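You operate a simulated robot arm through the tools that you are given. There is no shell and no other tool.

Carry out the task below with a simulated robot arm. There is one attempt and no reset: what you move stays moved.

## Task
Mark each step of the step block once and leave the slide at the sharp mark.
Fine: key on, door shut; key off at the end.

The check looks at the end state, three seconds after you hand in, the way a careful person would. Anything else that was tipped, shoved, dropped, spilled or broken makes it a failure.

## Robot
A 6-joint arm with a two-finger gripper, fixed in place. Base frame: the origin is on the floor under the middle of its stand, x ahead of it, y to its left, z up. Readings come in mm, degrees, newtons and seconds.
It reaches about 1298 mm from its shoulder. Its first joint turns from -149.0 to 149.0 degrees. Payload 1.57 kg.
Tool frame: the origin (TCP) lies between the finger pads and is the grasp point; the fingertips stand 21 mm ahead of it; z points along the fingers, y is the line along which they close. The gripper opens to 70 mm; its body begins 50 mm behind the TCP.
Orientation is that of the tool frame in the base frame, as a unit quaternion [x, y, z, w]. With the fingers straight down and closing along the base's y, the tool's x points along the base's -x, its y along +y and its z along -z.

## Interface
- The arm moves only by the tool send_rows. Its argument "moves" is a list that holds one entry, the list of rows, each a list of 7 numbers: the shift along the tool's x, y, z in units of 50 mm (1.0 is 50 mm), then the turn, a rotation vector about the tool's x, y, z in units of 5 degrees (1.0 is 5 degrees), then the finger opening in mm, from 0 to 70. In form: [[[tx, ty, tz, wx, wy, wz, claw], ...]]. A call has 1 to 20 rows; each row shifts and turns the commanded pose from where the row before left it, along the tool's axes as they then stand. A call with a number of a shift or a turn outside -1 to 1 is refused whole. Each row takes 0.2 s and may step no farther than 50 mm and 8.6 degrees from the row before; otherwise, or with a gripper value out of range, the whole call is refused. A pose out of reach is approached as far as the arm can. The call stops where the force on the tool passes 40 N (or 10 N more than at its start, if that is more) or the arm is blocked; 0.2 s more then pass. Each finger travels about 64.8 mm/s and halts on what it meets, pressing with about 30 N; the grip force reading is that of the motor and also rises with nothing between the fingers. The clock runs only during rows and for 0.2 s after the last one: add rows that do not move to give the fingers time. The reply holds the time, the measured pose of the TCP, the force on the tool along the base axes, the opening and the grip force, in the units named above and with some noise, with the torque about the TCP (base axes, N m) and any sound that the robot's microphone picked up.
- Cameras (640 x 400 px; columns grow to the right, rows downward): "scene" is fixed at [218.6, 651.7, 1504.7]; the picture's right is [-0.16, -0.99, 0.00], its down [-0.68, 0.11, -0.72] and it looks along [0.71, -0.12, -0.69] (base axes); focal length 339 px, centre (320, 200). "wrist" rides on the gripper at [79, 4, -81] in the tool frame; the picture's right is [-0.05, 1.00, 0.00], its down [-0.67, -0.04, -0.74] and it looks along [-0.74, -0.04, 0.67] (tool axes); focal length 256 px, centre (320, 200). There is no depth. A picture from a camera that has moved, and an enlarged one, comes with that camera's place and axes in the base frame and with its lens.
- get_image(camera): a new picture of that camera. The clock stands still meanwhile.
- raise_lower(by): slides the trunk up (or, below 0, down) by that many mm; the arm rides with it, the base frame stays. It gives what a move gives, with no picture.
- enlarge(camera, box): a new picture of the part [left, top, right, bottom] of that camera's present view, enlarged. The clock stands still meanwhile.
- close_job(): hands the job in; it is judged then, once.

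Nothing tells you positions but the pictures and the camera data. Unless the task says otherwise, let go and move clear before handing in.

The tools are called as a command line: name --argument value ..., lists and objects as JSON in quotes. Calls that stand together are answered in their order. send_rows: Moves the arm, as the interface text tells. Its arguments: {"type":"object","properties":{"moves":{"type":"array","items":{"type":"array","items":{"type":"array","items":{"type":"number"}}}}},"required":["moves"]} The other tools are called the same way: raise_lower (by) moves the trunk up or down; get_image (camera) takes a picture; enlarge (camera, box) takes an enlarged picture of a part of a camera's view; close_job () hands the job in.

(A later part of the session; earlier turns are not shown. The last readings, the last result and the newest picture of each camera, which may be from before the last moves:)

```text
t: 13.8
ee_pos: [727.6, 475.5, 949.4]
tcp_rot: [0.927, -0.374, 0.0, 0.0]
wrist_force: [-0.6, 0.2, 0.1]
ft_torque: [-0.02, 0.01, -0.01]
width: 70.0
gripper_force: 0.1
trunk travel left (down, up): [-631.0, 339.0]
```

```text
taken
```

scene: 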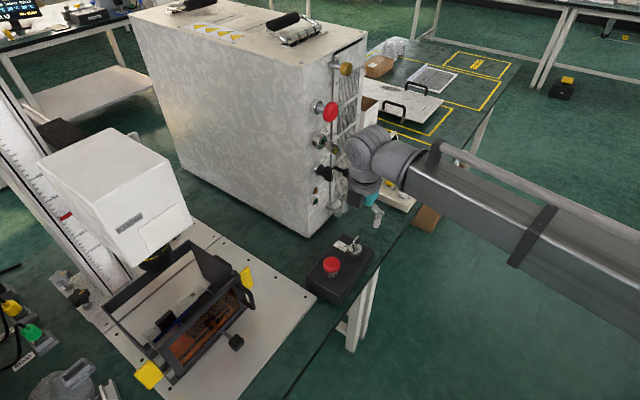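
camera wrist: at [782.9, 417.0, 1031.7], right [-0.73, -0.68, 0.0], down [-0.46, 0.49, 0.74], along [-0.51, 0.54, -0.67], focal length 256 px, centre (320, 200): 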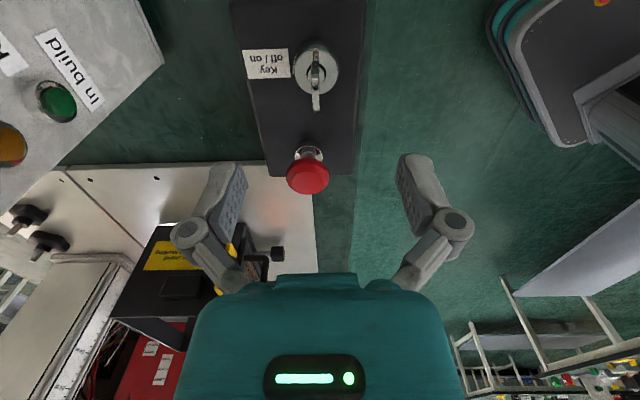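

enlarge --camera "wrist" --box '[230, 20, 370, 125]'

enlarge --camera "scene" --box '[290, 120, 430, 270]'

```text
3.81 times, centred on (300, 72) of wrist
camera zoom: at [782.9, 417.0, 1031.7], right [-0.73, -0.68, 0.0], down [-0.46, 0.49, 0.74], along [-0.51, 0.54, -0.67], focal length 975 px, centre (396, 686)
```

zoom: 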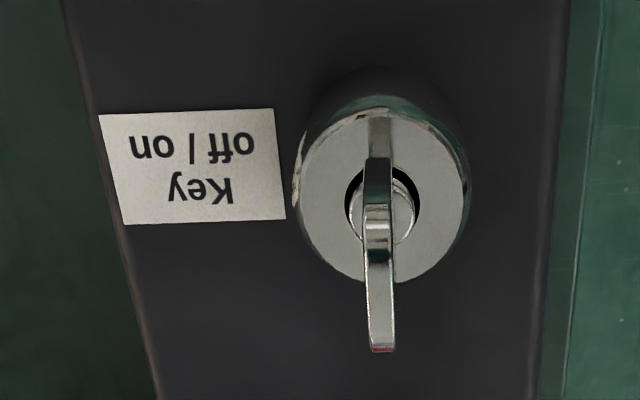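

```text
2.67 times, centred on (360, 195) of scene
camera zoom: at [218.6, 651.7, 1504.7], right [-0.16, -0.99, 0.0], down [-0.68, 0.11, -0.72], along [0.71, -0.12, -0.69], focal length 905 px, centre (213, 213)
```

zoom: 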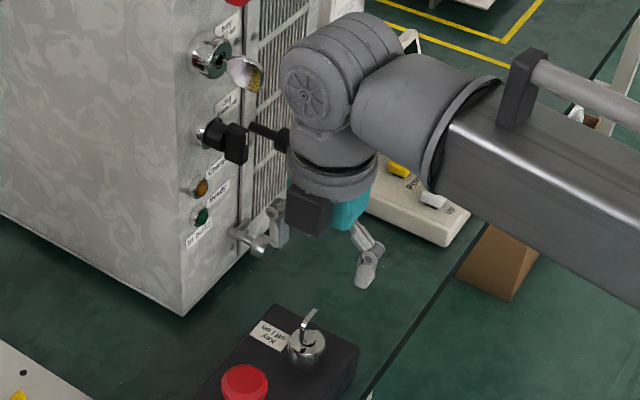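

Gripper is over the key and nothing on the cabinet is in the way. I'll make a small correction, then lower the trunk part way and check the alignment again.

send_rows --moves '[[[0.02, -0.045, 0, 0, 0, 0, 60], [0, 0, 0, 0, 0, 0, 60]]]'

raise_lower --by -52

get_image --camera "wrist"

enlarge --camera "wrist" --box '[250, 60, 390, 165]'

enlarge --camera "scene" --box '[310, 190, 410, 270]'

```text
t: 14.4
ee_pos: [728.9, 476.5, 950.1]
tcp_rot: [0.927, -0.375, 0.0, 0.0]
wrist_force: [-0.5, -0.5, -0.4]
ft_torque: [0.01, -0.04, -0.03]
width: 60.0
gripper_force: 0.1
trunk travel left (down, up): [-631.0, 339.0]
```

```text
t: 15.3
ee_pos: [730.1, 476.3, 898.4]
tcp_rot: [0.927, -0.374, -0.001, 0.0]
wrist_force: [-0.3, -0.4, -0.8]
ft_torque: [-0.01, 0.0, 0.02]
width: 60.1
gripper_force: 0.0
trunk travel left (down, up): [-579.0, 391.0]
```

```text
taken
camera wrist: at [785.0, 417.7, 979.7], right [-0.73, -0.68, 0.0], down [-0.45, 0.49, 0.74], along [-0.51, 0.55, -0.67], focal length 256 px, centre (320, 200)
```

wrist: 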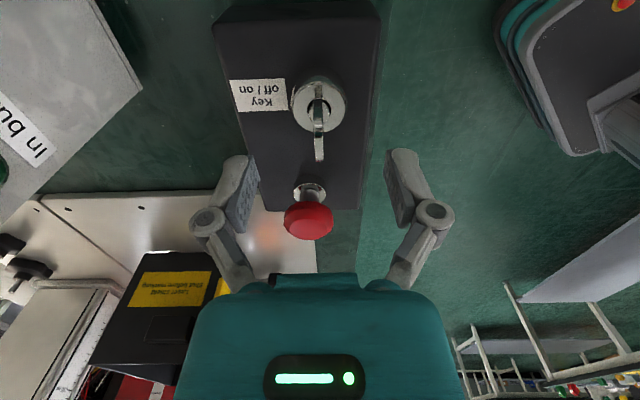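

```text
3.81 times, centred on (320, 112) of wrist
camera zoom: at [785.0, 417.7, 979.7], right [-0.73, -0.68, 0.0], down [-0.45, 0.49, 0.74], along [-0.51, 0.55, -0.67], focal length 975 px, centre (320, 533)
```

zoom: 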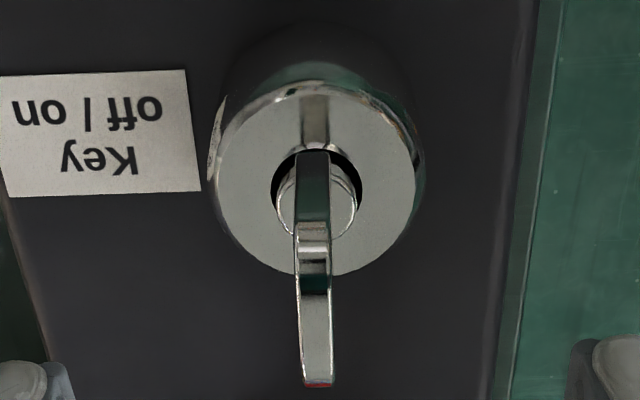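

```text
5.00 times, centred on (360, 230) of scene
camera zoom: at [218.6, 651.7, 1504.7], right [-0.16, -0.99, 0.0], down [-0.68, 0.11, -0.72], along [0.71, -0.12, -0.69], focal length 1696 px, centre (120, 50)
```

zoom: 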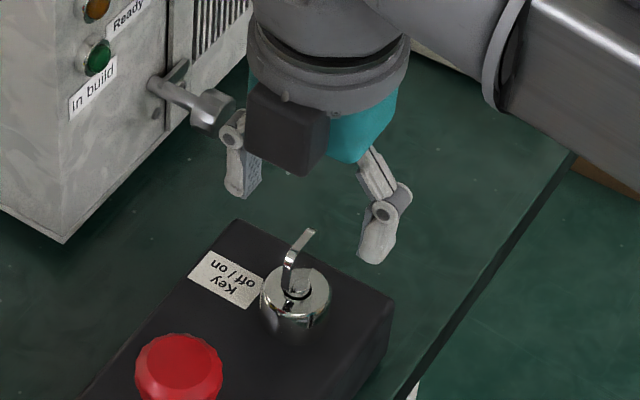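

Alignment looks within about 1 mm. I'll descend to the key bow, with the fingertips staying a few mm above the hub.

send_rows --moves '[[[0, -0.01, 0.24, 0, 0, 0, 50], [0, 0, 0.24, 0, 0, 0, 40], [0, 0, 0.22, 0, 0, 0, 36]]]'

enlarge --camera "wrist" --box '[220, 80, 420, 230]'

enlarge --camera "scene" --box '[310, 200, 400, 270]'

```text
t: 16.1
ee_pos: [729.6, 476.7, 897.8]
tcp_rot: [0.927, -0.375, 0.001, 0.0]
wrist_force: [-0.4, 0.4, 1.0]
ft_torque: [-0.03, -0.02, -0.02]
width: 35.9
gripper_force: 0.0
out of reach, approached as far as the arm can: row 1, 2, 3
trunk travel left (down, up): [-579.0, 391.0]
```

```text
2.67 times, centred on (320, 155) of wrist
camera zoom: at [785.1, 417.7, 979.7], right [-0.73, -0.68, 0.0], down [-0.45, 0.49, 0.74], along [-0.51, 0.55, -0.67], focal length 683 px, centre (320, 320)
```

zoom: 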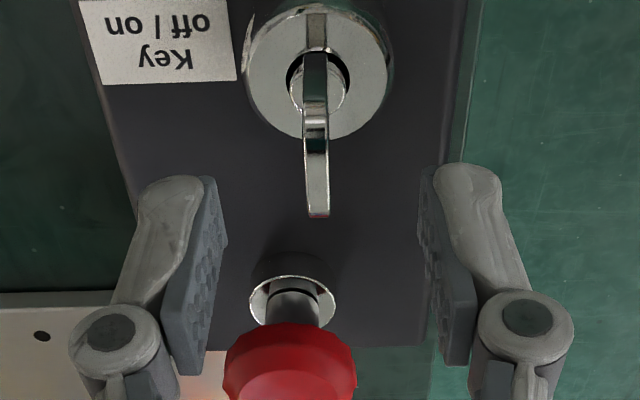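

```text
5.71 times, centred on (355, 235) of scene
camera zoom: at [218.6, 651.7, 1504.7], right [-0.16, -0.99, 0.0], down [-0.68, 0.11, -0.72], along [0.71, -0.12, -0.69], focal length 1938 px, centre (120, 0)
```

zoom: 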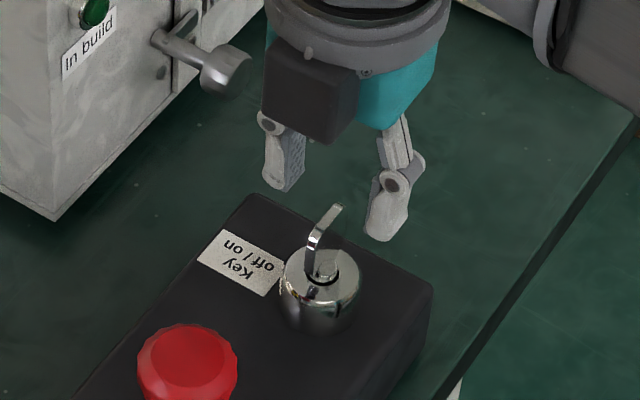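

The arm is at its own lower limit relative to the trunk, so I'll raise the arm and lower the trunk by the same amount. That gives fine vertical freedom.

send_rows --moves '[[[0, 0, -0.8, 0, 0, 0, 40], [0, 0, -0.8, 0, 0, 0, 40], [0, 0, -0.8, 0, 0, 0, 40], [0, 0, -0.6, 0, 0, 0, 40]]]'

raise_lower --by -150

get_image --camera "scene"

enlarge --camera "wrist" --box '[220, 80, 420, 230]'

```text
t: 17.1
ee_pos: [729.6, 475.4, 897.9]
tcp_rot: [0.927, -0.375, 0.0, -0.001]
wrist_force: [-0.4, 0.6, 0.5]
ft_torque: [0.01, 0.02, 0.0]
width: 40.2
gripper_force: 0.1
out of reach, approached as far as the arm can: row 1, 2, 3, 4
trunk travel left (down, up): [-579.0, 391.0]
```

```text
t: 18.1
ee_pos: [729.9, 475.6, 827.1]
tcp_rot: [0.927, -0.374, 0.002, -0.003]
wrist_force: [2.4, -0.4, 45.6]
ft_torque: [0.11, -0.1, 0.02]
width: 46.9
gripper_force: 23.5
trunk travel left (down, up): [-505.0, 465.0]
stopped: the force on the tool passed its limit at 79 N (the readings are from after the stop); the commanded pose is now the measured one
```

```text
taken
```

scene: 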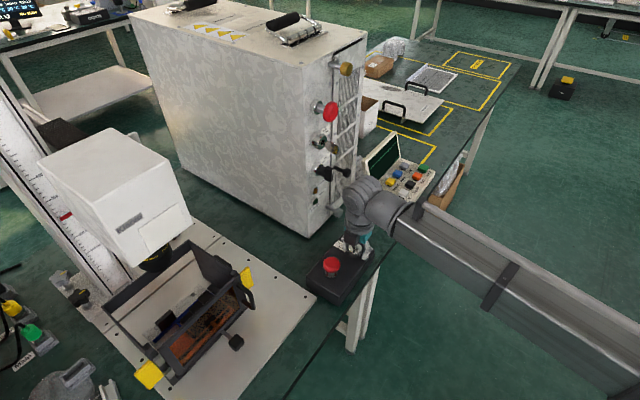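

```text
2.67 times, centred on (320, 155) of wrist
camera zoom: at [784.0, 417.0, 908.3], right [-0.73, -0.68, -0.01], down [-0.46, 0.49, 0.74], along [-0.5, 0.55, -0.67], focal length 683 px, centre (320, 320)
```

zoom: 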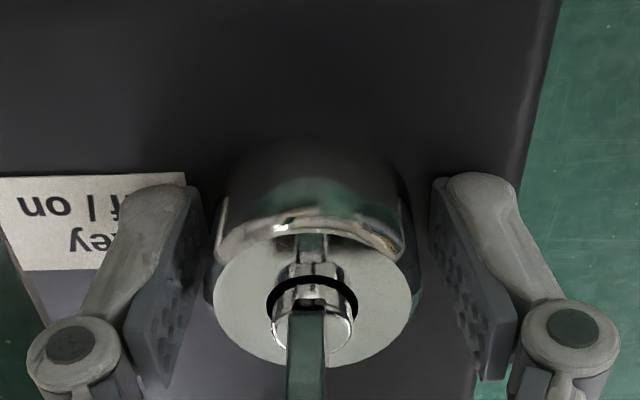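

That lowering went too far: the arm can't move vertically at all (only the trunk does), and the fingertips pressed on the key box top. I'll raise the trunk straight away and check that nothing was moved.

raise_lower --by 36

enlarge --camera "wrist" --box '[220, 80, 420, 230]'

enlarge --camera "scene" --box '[290, 180, 410, 310]'

```text
t: 18.9
ee_pos: [731.3, 476.2, 859.3]
tcp_rot: [0.927, -0.375, 0.001, -0.001]
wrist_force: [0.2, -0.8, -0.1]
ft_torque: [0.02, 0.0, 0.01]
width: 40.2
gripper_force: 0.1
trunk travel left (down, up): [-541.0, 429.0]
```

```text
2.67 times, centred on (320, 155) of wrist
camera zoom: at [786.2, 418.4, 940.9], right [-0.73, -0.68, 0.0], down [-0.46, 0.49, 0.74], along [-0.51, 0.55, -0.67], focal length 683 px, centre (320, 320)
```

zoom: 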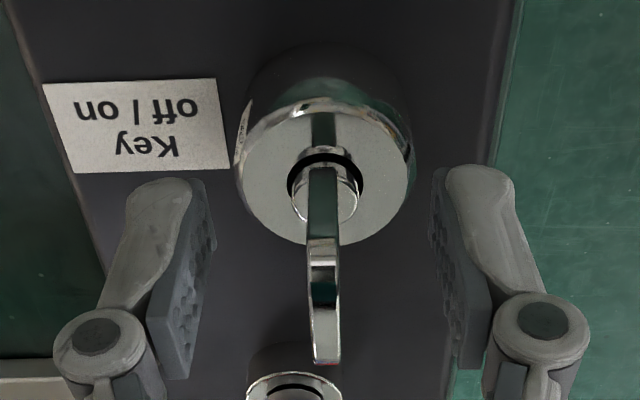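

```text
3.08 times, centred on (350, 245) of scene
camera zoom: at [218.6, 651.7, 1504.7], right [-0.16, -0.99, 0.0], down [-0.68, 0.11, -0.72], along [0.71, -0.12, -0.69], focal length 1044 px, centre (228, 62)
```

zoom: 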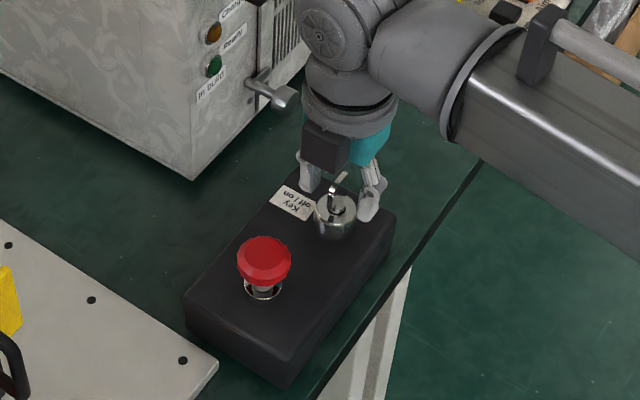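

The box is undisturbed and the key stands centred between the fingers with the tips just above the hub. Closing on the key now.

send_rows --moves '[[[0, 0, 0, 0, 0, 0, 20], [0, 0, 0, 0, 0, 0, 0], [0, 0, 0, 0, 0, 0, 0], [0, 0, 0, 0, 0, 0, 0]]]'

enlarge --camera "wrist" --box '[220, 80, 420, 230]'

```text
t: 19.9
ee_pos: [731.7, 476.1, 859.4]
tcp_rot: [0.927, -0.375, 0.001, -0.002]
wrist_force: [-3.5, -3.8, -0.1]
ft_torque: [-0.33, -0.09, -0.28]
width: 6.1
gripper_force: 30.2
trunk travel left (down, up): [-541.0, 429.0]
```

```text
2.67 times, centred on (320, 155) of wrist
camera zoom: at [786.0, 418.0, 941.2], right [-0.73, -0.68, 0.0], down [-0.46, 0.49, 0.74], along [-0.51, 0.55, -0.67], focal length 683 px, centre (320, 320)
```

zoom: 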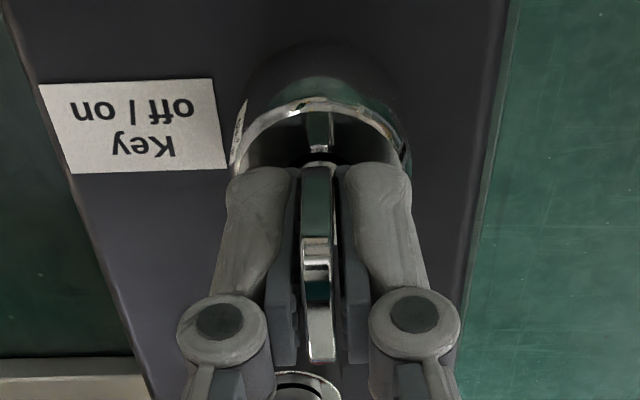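

Gripped (6 mm). I'll turn it clockwise toward "on" in small steps, watching the torque.

send_rows --moves '[[[0, 0, 0, 0, 0, 0.8, 0], [0, 0, 0, 0, 0, 0.8, 0], [0, 0, 0, 0, 0, 0.8, 0]]]'

enlarge --camera "wrist" --box '[220, 80, 420, 230]'

```text
t: 20.7
ee_pos: [731.6, 476.0, 859.7]
tcp_rot: [0.883, -0.47, 0.001, -0.001]
wrist_force: [-1.3, -6.0, -1.0]
ft_torque: [0.16, 0.15, 0.03]
width: 6.3
gripper_force: 30.3
trunk travel left (down, up): [-541.0, 429.0]
```

```text
2.67 times, centred on (320, 155) of wrist
camera zoom: at [773.3, 408.3, 941.1], right [-0.86, -0.51, 0.0], down [-0.34, 0.57, 0.74], along [-0.38, 0.64, -0.67], focal length 683 px, centre (320, 320)
```

zoom: 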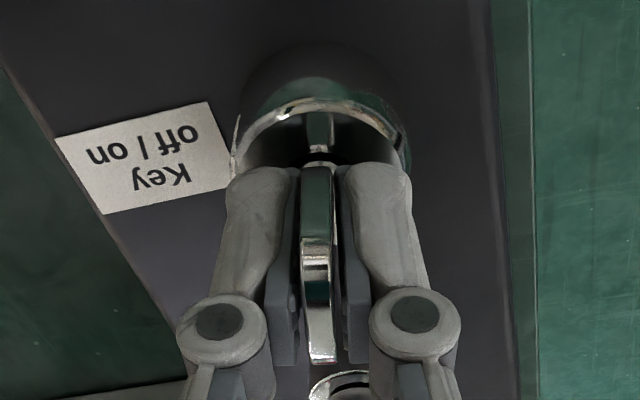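

The key turns freely. Continuing.

send_rows --moves '[[[0, 0, 0, 0, 0, 0.8, 0], [0, 0, 0, 0, 0, 0.8, 0], [0, 0, 0, 0, 0, 0.8, 0], [0, 0, 0, 0, 0, 0.8, 0], [0, 0, 0, 0, 0, 0.8, 0], [0, 0, 0, 0, 0, 0.8, 0], [0, 0, 0, 0, 0, 0.8, 0], [0, 0, 0, 0, 0, 0.8, 0], [0, 0, 0, 0, 0, 0.8, 0], [0, 0, 0, 0, 0, 0.8, 0]]]'

enlarge --camera "wrist" --box '[220, 80, 420, 230]'

```text
t: 22.9
ee_pos: [731.7, 477.2, 859.3]
tcp_rot: [-0.669, 0.743, 0.0, 0.001]
wrist_force: [-4.4, 0.2, 0.6]
ft_torque: [-0.2, 0.08, 0.03]
width: 6.0
gripper_force: 29.8
trunk travel left (down, up): [-541.0, 429.0]
```

```text
2.67 times, centred on (320, 155) of wrist
camera zoom: at [720.2, 398.6, 940.9], right [-0.99, 0.16, 0.0], down [0.1, 0.66, 0.75], along [0.12, 0.74, -0.67], focal length 683 px, centre (320, 320)
```

zoom: 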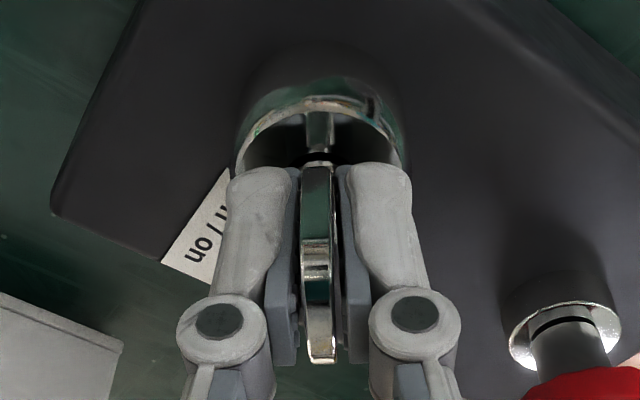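

send_rows --moves '[[[0, 0, 0, 0, 0, 0.8, 0], [0, 0, 0, 0, 0, 0.8, 0], [0, 0, 0, 0, 0, 0.8, 0], [0, 0, 0, 0, 0, 0.8, 0], [0, 0, 0, 0, 0, 0.8, 0], [0, 0, 0, 0, 0, 0.8, 0], [0, 0, 0, 0, 0, 0.8, 0]]]'

send_rows --moves '[[[0, 0, 0, 0, 0, 0.5, 0], [0, 0, 0, 0, 0, 0.5, 0], [0, 0, 0, 0, 0, 0.5, 0], [0, 0, 0, 0, 0, 0.5, 0]]]'

enlarge --camera "wrist" --box '[220, 80, 420, 230]'

```text
t: 24.5
ee_pos: [729.6, 476.7, 859.3]
tcp_rot: [-0.469, 0.883, -0.001, 0.001]
wrist_force: [-0.7, -2.5, -0.6]
ft_torque: [0.08, 0.01, 0.67]
width: 10.8
gripper_force: 29.5
trunk travel left (down, up): [-541.0, 429.0]
```

```text
t: 25.5
ee_pos: [732.5, 477.8, 858.9]
tcp_rot: [-0.39, 0.921, 0.0, 0.002]
wrist_force: [-4.7, -0.4, -0.3]
ft_torque: [-0.29, 0.19, 0.48]
width: 11.4
gripper_force: 30.1
trunk travel left (down, up): [-541.0, 429.0]
```

```text
2.67 times, centred on (320, 155) of wrist
camera zoom: at [674.3, 423.3, 940.6], right [-0.68, 0.73, 0.0], down [0.49, 0.45, 0.75], along [0.55, 0.51, -0.66], focal length 683 px, centre (320, 320)
```

zoom: 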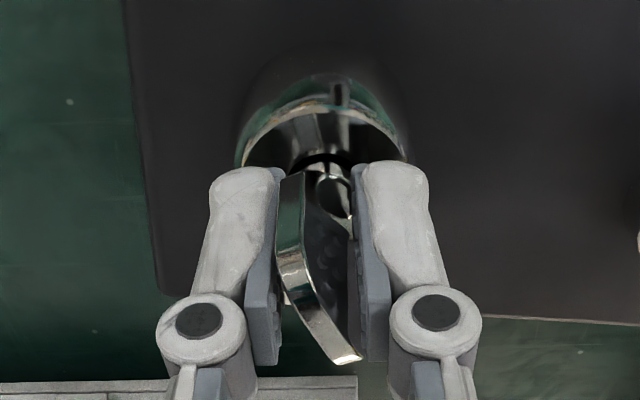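

The key reached its stop at about 60° and the fingers slipped on it past that. I'll open the fingers and look at where the key stays.

send_rows --moves '[[[0, 0, 0, 0, 0, 0, 30], [0, 0, 0, 0, 0, 0, 44], [0, 0, 0, 0, 0, 0, 44]]]'

enlarge --camera "wrist" --box '[220, 80, 420, 230]'

enlarge --camera "scene" --box '[350, 130, 450, 220]'

```text
t: 26.3
ee_pos: [731.6, 477.0, 859.2]
tcp_rot: [-0.39, 0.921, -0.001, 0.002]
wrist_force: [0.1, 0.2, -0.1]
ft_torque: [0.0, 0.0, -0.02]
width: 43.9
gripper_force: 0.1
trunk travel left (down, up): [-541.0, 429.0]
```

```text
2.67 times, centred on (320, 155) of wrist
camera zoom: at [674.2, 422.9, 940.8], right [-0.68, 0.73, 0.0], down [0.49, 0.45, 0.75], along [0.55, 0.51, -0.66], focal length 683 px, centre (320, 320)
```

zoom: 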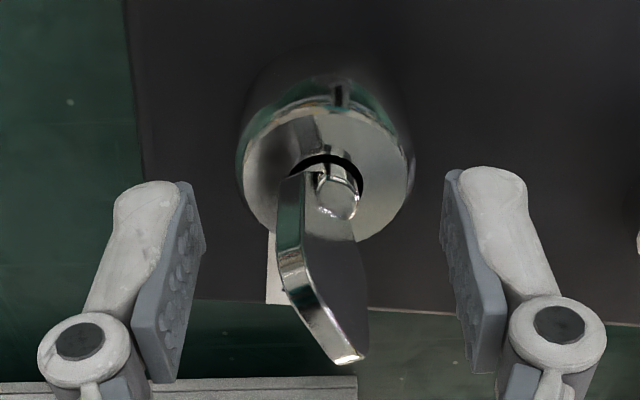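

```text
4.44 times, centred on (400, 175) of scene
camera zoom: at [218.6, 651.7, 1504.7], right [-0.16, -0.99, 0.0], down [-0.68, 0.11, -0.72], along [0.71, -0.12, -0.69], focal length 1508 px, centre (-36, 311)
```

zoom: 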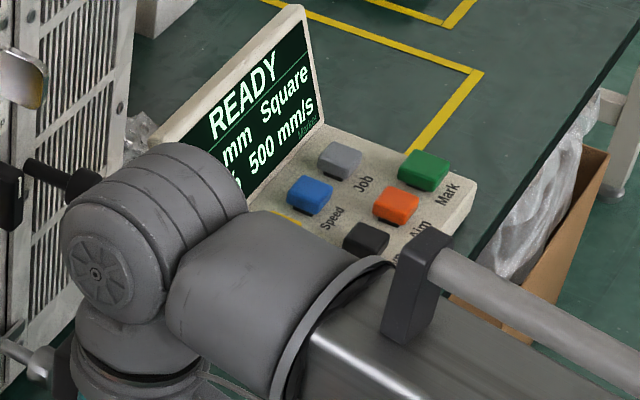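

The key is on: the panel screen now says READY, so the door is shut too. I'll raise clear and go read the screen.

raise_lower --by 100

get_image --camera "wrist"

enlarge --camera "scene" --box '[350, 130, 450, 220]'

enlarge --camera "scene" --box '[130, 240, 270, 390]'

```text
t: 27.6
ee_pos: [731.4, 477.2, 959.4]
tcp_rot: [-0.391, 0.92, 0.0, 0.002]
wrist_force: [0.6, 0.0, -0.7]
ft_torque: [-0.04, 0.02, 0.01]
width: 44.1
gripper_force: 0.1
trunk travel left (down, up): [-641.0, 329.0]
```

```text
taken
camera wrist: at [674.3, 422.9, 1040.7], right [-0.68, 0.73, 0.0], down [0.49, 0.45, 0.75], along [0.55, 0.51, -0.66], focal length 256 px, centre (320, 200)
```

wrist: 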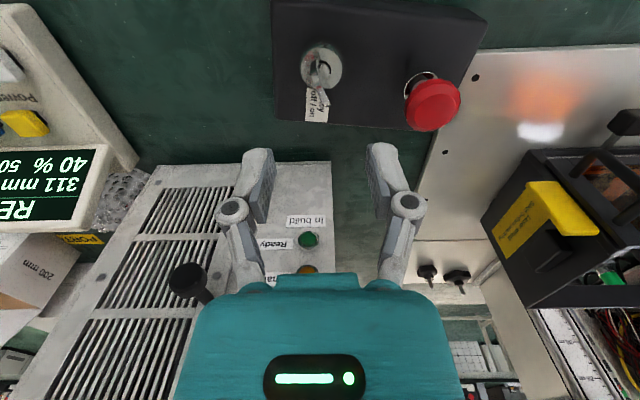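

```text
4.44 times, centred on (400, 175) of scene
camera zoom: at [218.6, 651.7, 1504.7], right [-0.16, -0.99, 0.0], down [-0.68, 0.11, -0.72], along [0.71, -0.12, -0.69], focal length 1508 px, centre (-36, 311)
```

zoom: 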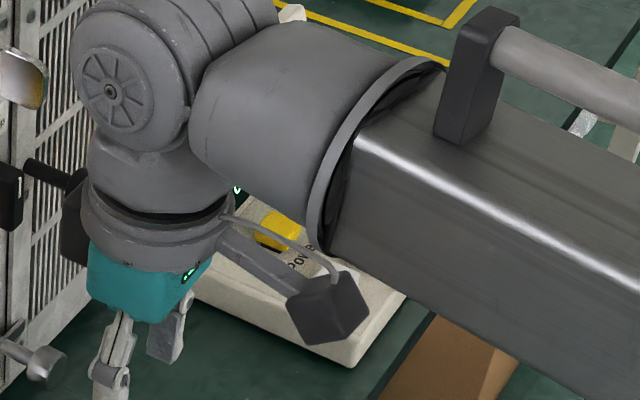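

```text
2.67 times, centred on (200, 315) of scene
camera zoom: at [218.6, 651.7, 1504.7], right [-0.16, -0.99, 0.0], down [-0.68, 0.11, -0.72], along [0.71, -0.12, -0.69], focal length 905 px, centre (640, -107)
```

zoom: 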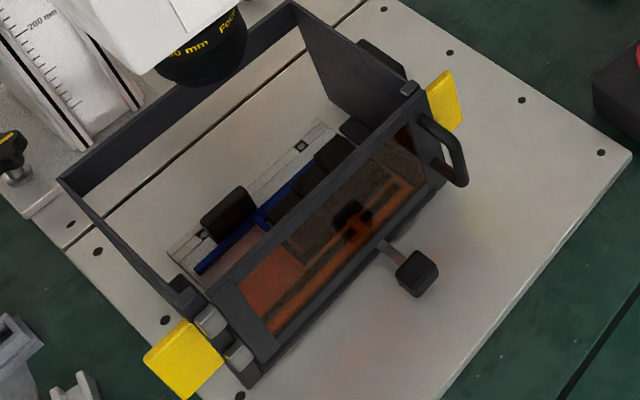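

The screen reads "READY, 311 mm, Square, 40 %, 500 mm/s". I'll back away from the cabinet and move across to the panel for a good look before pressing anything.

send_rows --moves '[[[1, 0, 0, 0, 0, 0, 30], [1, 0, 0, 0, 0, 0, 10], [0, -0.918, 0, 0, 0, 0, 0], [0, -0.918, 0, 0, 0, 0, 0], [0, -0.918, 0, 0, 0, 0, 0], [0, -0.918, 0, 0, 0, 0, 0], [0, -0.918, 0, 0, 0, 0, 0], [0, -0.918, 0, 0, 0, 0, 0], [0, -0.918, 0, 0, 0, 0, 0], [0, -0.918, 0, 0, 0, 0, 0], [0, -0.918, 0, 0, 0, 0, 0]]]'

get_image --camera "wrist"

get_image --camera "scene"

```text
t: 30.0
ee_pos: [959.8, 119.9, 959.7]
tcp_rot: [-0.391, 0.92, -0.001, 0.002]
wrist_force: [-0.3, -0.8, -0.5]
ft_torque: [0.0, -0.04, 0.01]
width: 0.1
gripper_force: 28.2
trunk travel left (down, up): [-641.0, 329.0]
```

```text
taken
camera wrist: at [901.9, 64.9, 1040.6], right [-0.68, 0.73, 0.0], down [0.49, 0.45, 0.75], along [0.55, 0.51, -0.67], focal length 256 px, centre (320, 200)
```

wrist: 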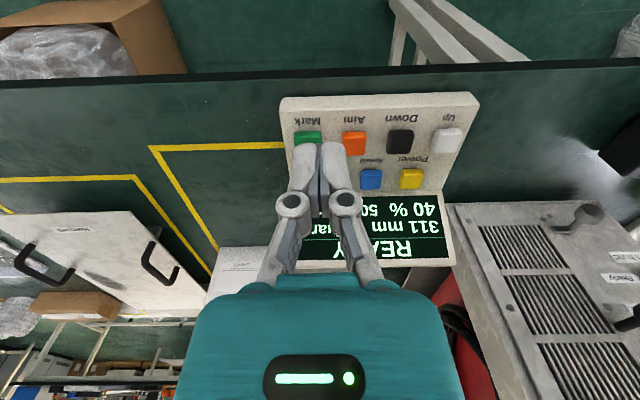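

```text
taken
```

scene: 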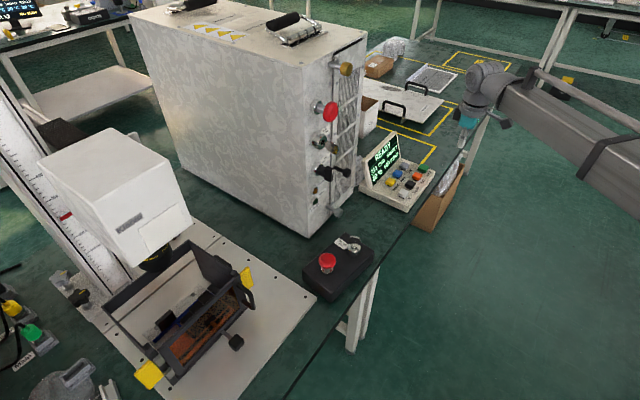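

Good view of the panel. I'll zoom to locate the buttons precisely and to read the screen.

enlarge --camera "wrist" --box '[270, 90, 490, 270]'

enlarge --camera "scene" --box '[360, 130, 440, 220]'

enlarge --camera "scene" --box '[320, 225, 380, 275]'

```text
2.22 times, centred on (380, 180) of wrist
camera zoom: at [901.9, 64.9, 1040.6], right [-0.68, 0.73, 0.0], down [0.49, 0.45, 0.75], along [0.55, 0.51, -0.67], focal length 569 px, centre (187, 244)
```

zoom: 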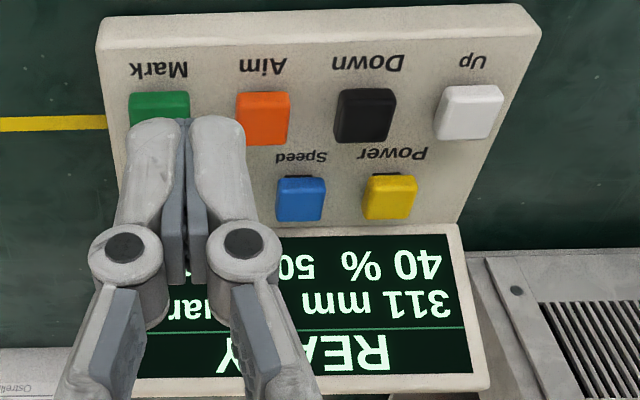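

```text
4.44 times, centred on (400, 175) of scene
camera zoom: at [218.6, 651.7, 1504.7], right [-0.16, -0.99, 0.0], down [-0.68, 0.11, -0.72], along [0.71, -0.12, -0.69], focal length 1508 px, centre (-36, 311)
```

zoom: 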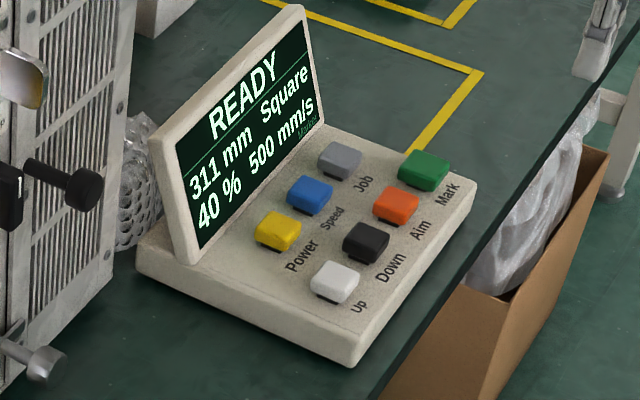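

```text
8.00 times, centred on (350, 250) of scene
camera zoom: at [218.6, 651.7, 1504.7], right [-0.16, -0.99, 0.0], down [-0.68, 0.11, -0.72], along [0.71, -0.12, -0.69], focal length 2714 px, centre (80, -200)
```

zoom: 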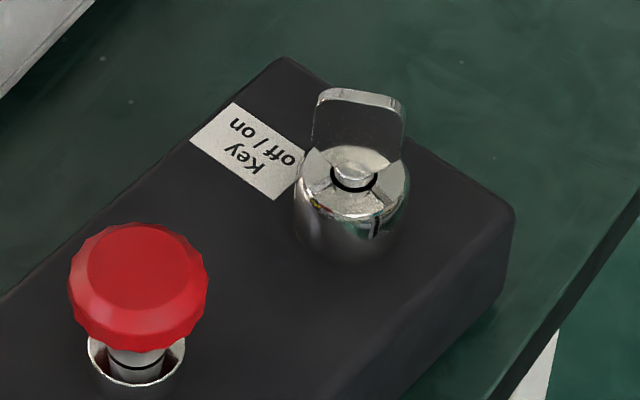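

Buttons found: Aim at about (995, 202, 809) and Mark at about (1030, 167, 809). I'll press Aim first to see where the beam will land, so I move above it and lower most of the way.

send_rows --moves '[[[-0.839, 0.314, 0, 0, 0, 0, 0], [-0.839, 0.314, 0, 0, 0, 0, 0], [0, 0, 0, 0, 0, 0, 0]]]'

raise_lower --by -105

get_image --camera "wrist"

enlarge --camera "scene" --box '[360, 130, 440, 220]'

```text
t: 30.8
ee_pos: [994.6, 203.9, 958.7]
tcp_rot: [-0.39, 0.921, 0.0, 0.002]
wrist_force: [0.0, 0.6, 0.3]
ft_torque: [-0.04, 0.02, 0.0]
width: 0.0
gripper_force: 28.5
out of reach, approached as far as the arm can: row 2
trunk travel left (down, up): [-641.0, 329.0]
```

```text
t: 32.2
ee_pos: [993.3, 204.1, 854.4]
tcp_rot: [-0.391, 0.92, 0.0, 0.002]
wrist_force: [-0.6, 0.7, 0.4]
ft_torque: [0.0, 0.0, 0.02]
width: 0.2
gripper_force: 29.0
trunk travel left (down, up): [-536.0, 434.0]
```

```text
taken
camera wrist: at [936.2, 149.9, 935.8], right [-0.68, 0.73, 0.0], down [0.49, 0.45, 0.75], along [0.55, 0.51, -0.66], focal length 256 px, centre (320, 200)
```

wrist: 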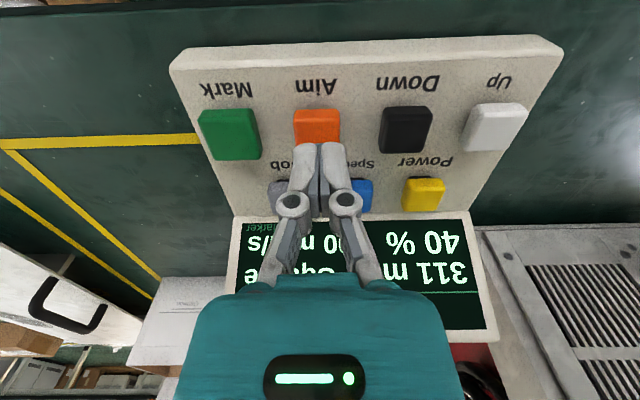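

```text
4.44 times, centred on (400, 175) of scene
camera zoom: at [218.6, 651.7, 1504.7], right [-0.16, -0.99, 0.0], down [-0.68, 0.11, -0.72], along [0.71, -0.12, -0.69], focal length 1508 px, centre (-36, 311)
```

zoom: 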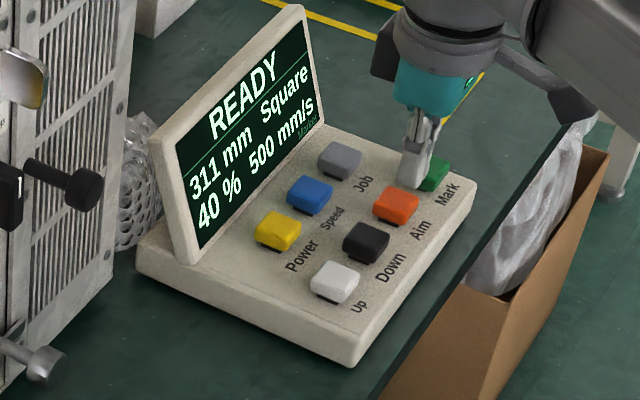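

Fingertips line up over Aim in the wrist view. Lowering in small steps to press.

raise_lower --by -18

enlarge --camera "scene" --box '[370, 140, 440, 210]'

```text
t: 32.9
ee_pos: [993.4, 204.3, 836.0]
tcp_rot: [-0.391, 0.92, 0.0, 0.001]
wrist_force: [0.4, 0.2, 0.8]
ft_torque: [-0.01, 0.01, 0.01]
width: 0.0
gripper_force: 28.2
trunk travel left (down, up): [-518.0, 452.0]
```

```text
5.71 times, centred on (405, 175) of scene
camera zoom: at [218.6, 651.7, 1504.7], right [-0.16, -0.99, 0.0], down [-0.68, 0.11, -0.72], along [0.71, -0.12, -0.69], focal length 1938 px, centre (-166, 343)
```

zoom: 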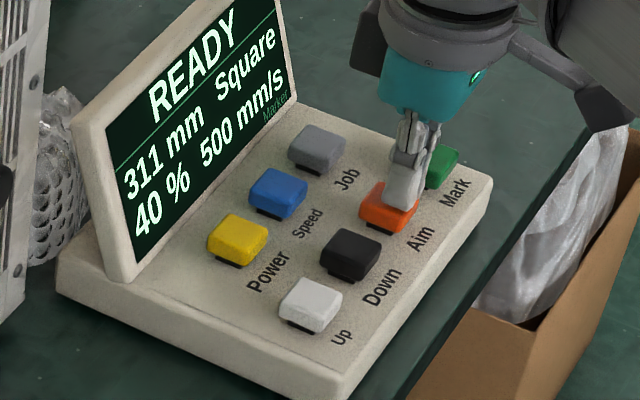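

send_rows --moves '[[[-0.02, 0.05, 0, 0, 0, 0, 0]]]'

raise_lower --by -6

raise_lower --by -3

enlarge --camera "scene" --box '[370, 140, 440, 210]'

```text
t: 33.2
ee_pos: [992.0, 206.3, 836.0]
tcp_rot: [-0.391, 0.92, 0.0, 0.003]
wrist_force: [0.3, -0.2, 0.7]
ft_torque: [0.01, 0.02, 0.03]
width: 0.0
gripper_force: 28.8
trunk travel left (down, up): [-518.0, 452.0]
```

```text
t: 33.8
ee_pos: [992.4, 206.3, 830.8]
tcp_rot: [-0.391, 0.92, 0.0, 0.001]
wrist_force: [0.3, -0.1, 1.1]
ft_torque: [0.01, 0.0, 0.0]
width: 5.7
gripper_force: 28.3
trunk travel left (down, up): [-512.0, 458.0]
heard: click
```

```text
t: 34.3
ee_pos: [991.8, 206.3, 827.0]
tcp_rot: [-0.39, 0.921, 0.0, 0.002]
wrist_force: [1.6, -0.2, 3.2]
ft_torque: [0.02, 0.01, -0.01]
width: 6.3
gripper_force: 28.3
trunk travel left (down, up): [-509.0, 461.0]
```

```text
5.71 times, centred on (405, 175) of scene
camera zoom: at [218.6, 651.7, 1504.7], right [-0.16, -0.99, 0.0], down [-0.68, 0.11, -0.72], along [0.71, -0.12, -0.69], focal length 1938 px, centre (-166, 343)
```

zoom: 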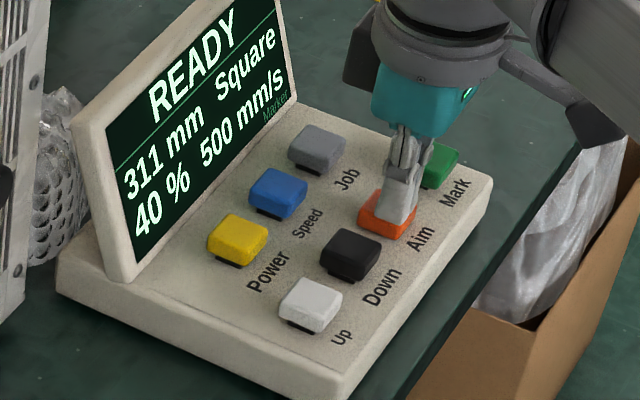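

A click was heard: Aim is pressed. I'll lift off and look at the block for the aiming spot.

raise_lower --by 60

enlarge --camera "scene" --box '[140, 260, 240, 350]'

enlarge --camera "scene" --box '[160, 285, 215, 330]'

enlarge --camera "scene" --box '[360, 130, 440, 220]'

```text
t: 35.3
ee_pos: [992.5, 206.8, 887.9]
tcp_rot: [-0.391, 0.92, -0.001, 0.002]
wrist_force: [-0.2, -0.2, -0.5]
ft_torque: [0.02, 0.0, 0.02]
width: 0.0
gripper_force: 29.0
trunk travel left (down, up): [-569.0, 401.0]
```

```text
4.44 times, centred on (190, 305) of scene
camera zoom: at [218.6, 651.7, 1504.7], right [-0.16, -0.99, 0.0], down [-0.68, 0.11, -0.72], along [0.71, -0.12, -0.69], focal length 1508 px, centre (898, -267)
```

zoom: 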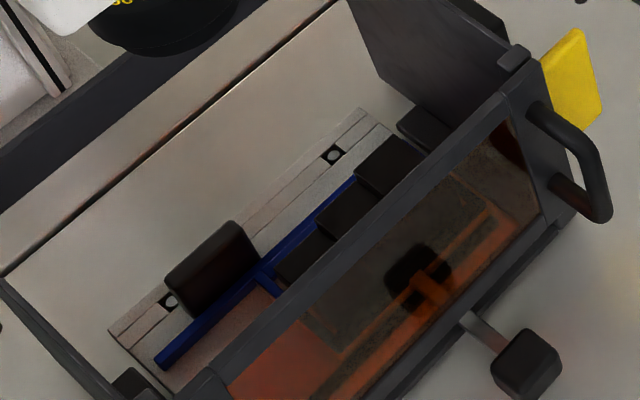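

```text
8.89 times, centred on (188, 308) of scene
camera zoom: at [218.6, 651.7, 1504.7], right [-0.16, -0.99, 0.0], down [-0.68, 0.11, -0.72], along [0.71, -0.12, -0.69], focal length 3015 px, centre (1498, -756)
```

zoom: 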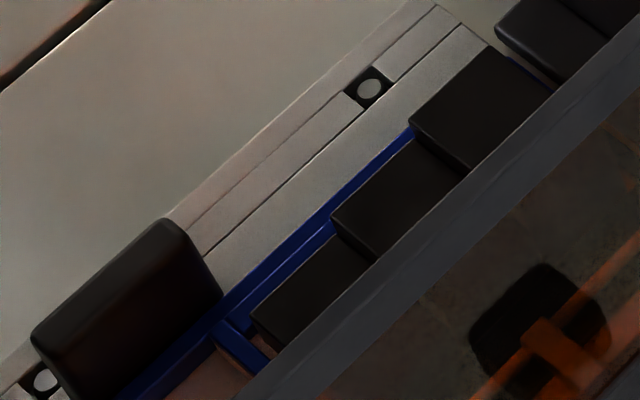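

```text
4.44 times, centred on (400, 175) of scene
camera zoom: at [218.6, 651.7, 1504.7], right [-0.16, -0.99, 0.0], down [-0.68, 0.11, -0.72], along [0.71, -0.12, -0.69], focal length 1508 px, centre (-36, 311)
```

zoom: 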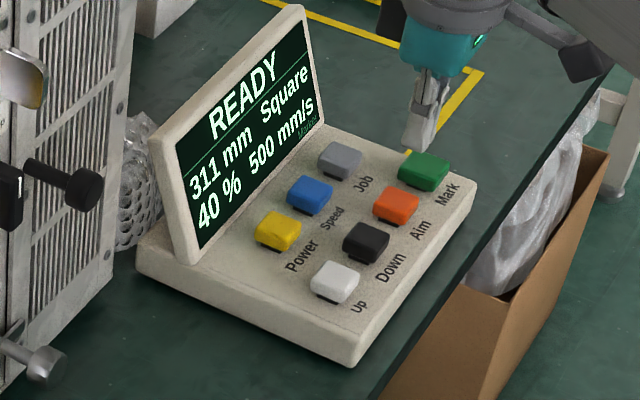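

enlarge --camera "scene" --box '[168, 290, 200, 316]'

enlarge --camera "scene" --box '[165, 305, 215, 345]'

enlarge --camera "scene" --box '[130, 225, 200, 290]'

```text
15.38 times, centred on (184, 303) of scene
camera zoom: at [218.6, 651.7, 1504.7], right [-0.16, -0.99, 0.0], down [-0.68, 0.11, -0.72], along [0.71, -0.12, -0.69], focal length 5219 px, centre (2412, -1385)
```

zoom: 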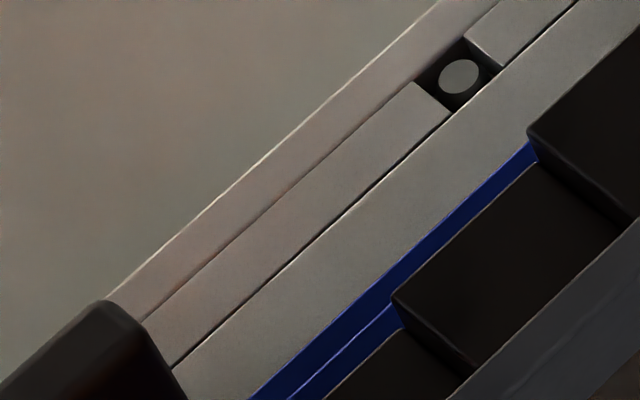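

```text
10.00 times, centred on (190, 325) of scene
camera zoom: at [218.6, 651.7, 1504.7], right [-0.16, -0.99, 0.0], down [-0.68, 0.11, -0.72], along [0.71, -0.12, -0.69], focal length 3392 px, centre (1620, -1050)
```

zoom: 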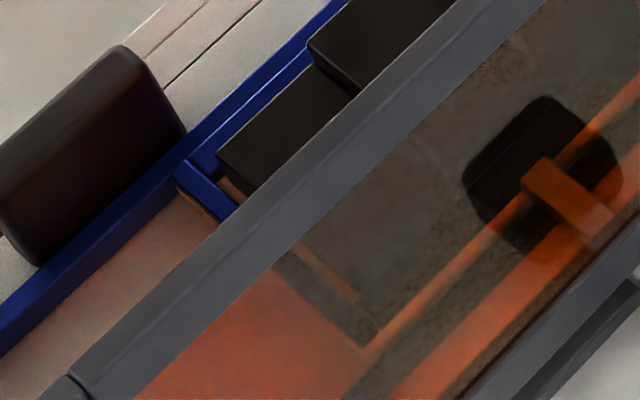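

```text
6.15 times, centred on (165, 258) of scene
camera zoom: at [218.6, 651.7, 1504.7], right [-0.16, -0.99, 0.0], down [-0.68, 0.11, -0.72], along [0.71, -0.12, -0.69], focal length 2088 px, centre (1274, -154)
```

zoom: 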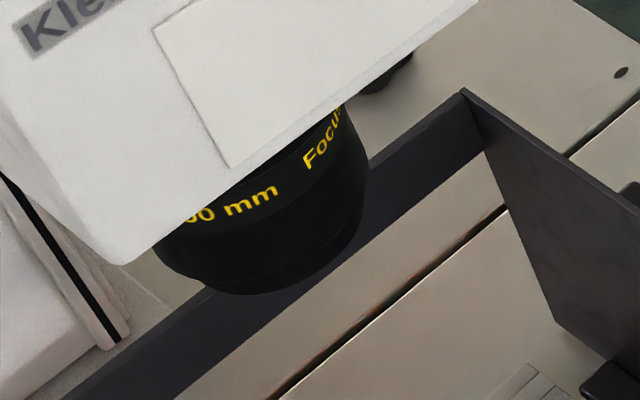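

No aiming spot is visible in the scene view. It may only show while the button is held, so I'll press Aim again and look while holding it.

raise_lower --by -58

enlarge --camera "scene" --box '[140, 260, 240, 350]'

enlarge --camera "scene" --box '[160, 285, 215, 330]'

enlarge --camera "scene" --box '[360, 130, 440, 220]'

```text
t: 36.3
ee_pos: [992.6, 206.6, 830.6]
tcp_rot: [-0.391, 0.921, 0.0, 0.002]
wrist_force: [0.4, -0.6, 2.5]
ft_torque: [0.0, 0.01, 0.04]
width: 5.9
gripper_force: 29.1
trunk travel left (down, up): [-511.0, 459.0]
heard: click
```

```text
4.44 times, centred on (190, 305) of scene
camera zoom: at [218.6, 651.7, 1504.7], right [-0.16, -0.99, 0.0], down [-0.68, 0.11, -0.72], along [0.71, -0.12, -0.69], focal length 1508 px, centre (898, -267)
```

zoom: 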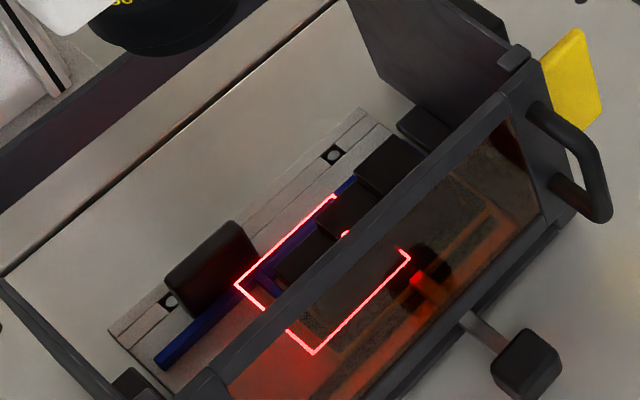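

```text
8.89 times, centred on (188, 308) of scene
camera zoom: at [218.6, 651.7, 1504.7], right [-0.16, -0.99, 0.0], down [-0.68, 0.11, -0.72], along [0.71, -0.12, -0.69], focal length 3015 px, centre (1498, -756)
```

zoom: 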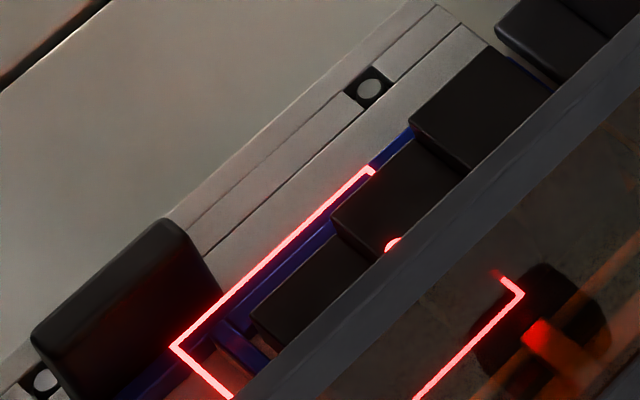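

```text
4.44 times, centred on (400, 175) of scene
camera zoom: at [218.6, 651.7, 1504.7], right [-0.16, -0.99, 0.0], down [-0.68, 0.11, -0.72], along [0.71, -0.12, -0.69], focal length 1508 px, centre (-36, 311)
```

zoom: 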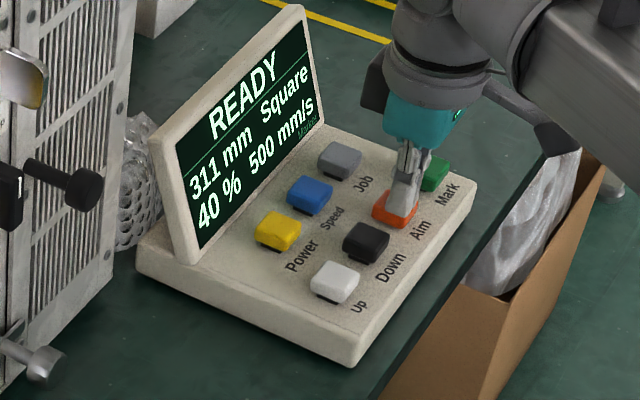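

Holding Aim shows a red frame about 60 mm square plus a spot on the block. I'll zoom in on these while holding the button; the clock stands still.

enlarge --camera "scene" --box '[165, 295, 220, 340]'

enlarge --camera "scene" --box '[185, 300, 220, 325]'

enlarge --camera "scene" --box '[165, 315, 200, 342]'

enlarge --camera "scene" --box '[195, 305, 215, 322]'

```text
8.89 times, centred on (192, 318) of scene
camera zoom: at [218.6, 651.7, 1504.7], right [-0.16, -0.99, 0.0], down [-0.68, 0.11, -0.72], along [0.71, -0.12, -0.69], focal length 3015 px, centre (1453, -844)
```

zoom: 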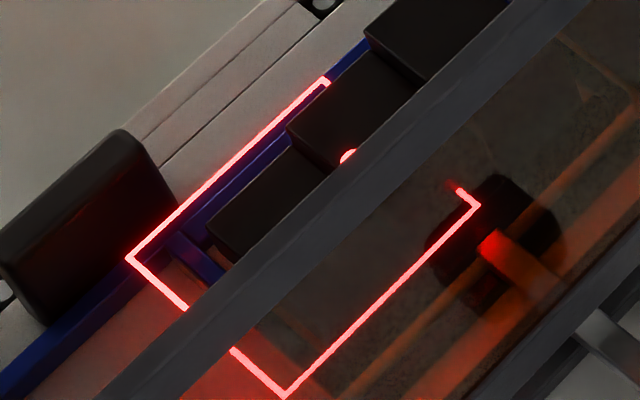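

```text
16.00 times, centred on (202, 312) of scene
camera zoom: at [218.6, 651.7, 1504.7], right [-0.16, -0.99, 0.0], down [-0.68, 0.11, -0.72], along [0.71, -0.12, -0.69], focal length 5427 px, centre (2200, -1600)
```

zoom: 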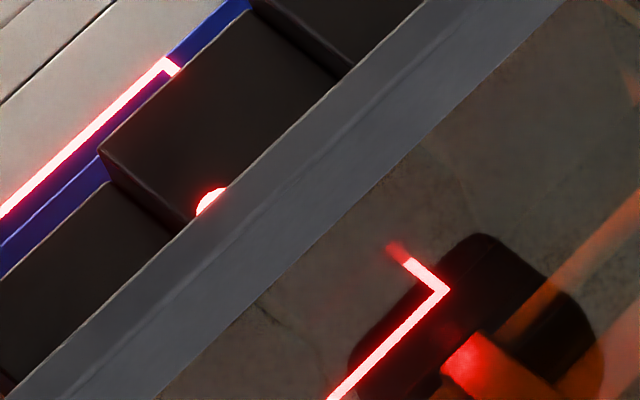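

```text
14.81 times, centred on (182, 328) of scene
camera zoom: at [218.6, 651.7, 1504.7], right [-0.16, -0.99, 0.0], down [-0.68, 0.11, -0.72], along [0.71, -0.12, -0.69], focal length 5025 px, centre (2357, -1704)
```

zoom: 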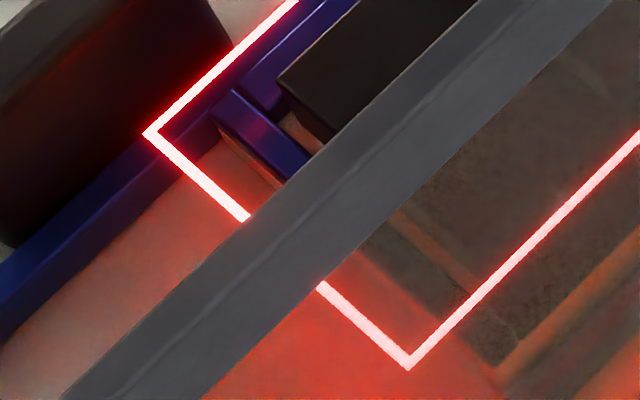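

```text
16.00 times, centred on (205, 314) of scene
camera zoom: at [218.6, 651.7, 1504.7], right [-0.16, -0.99, 0.0], down [-0.68, 0.11, -0.72], along [0.71, -0.12, -0.69], focal length 5427 px, centre (2160, -1616)
```

zoom: 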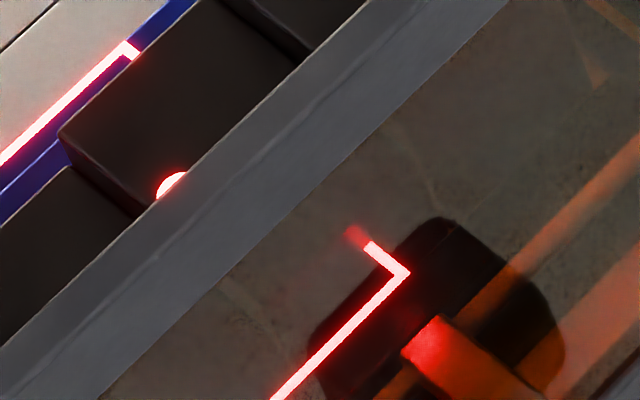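

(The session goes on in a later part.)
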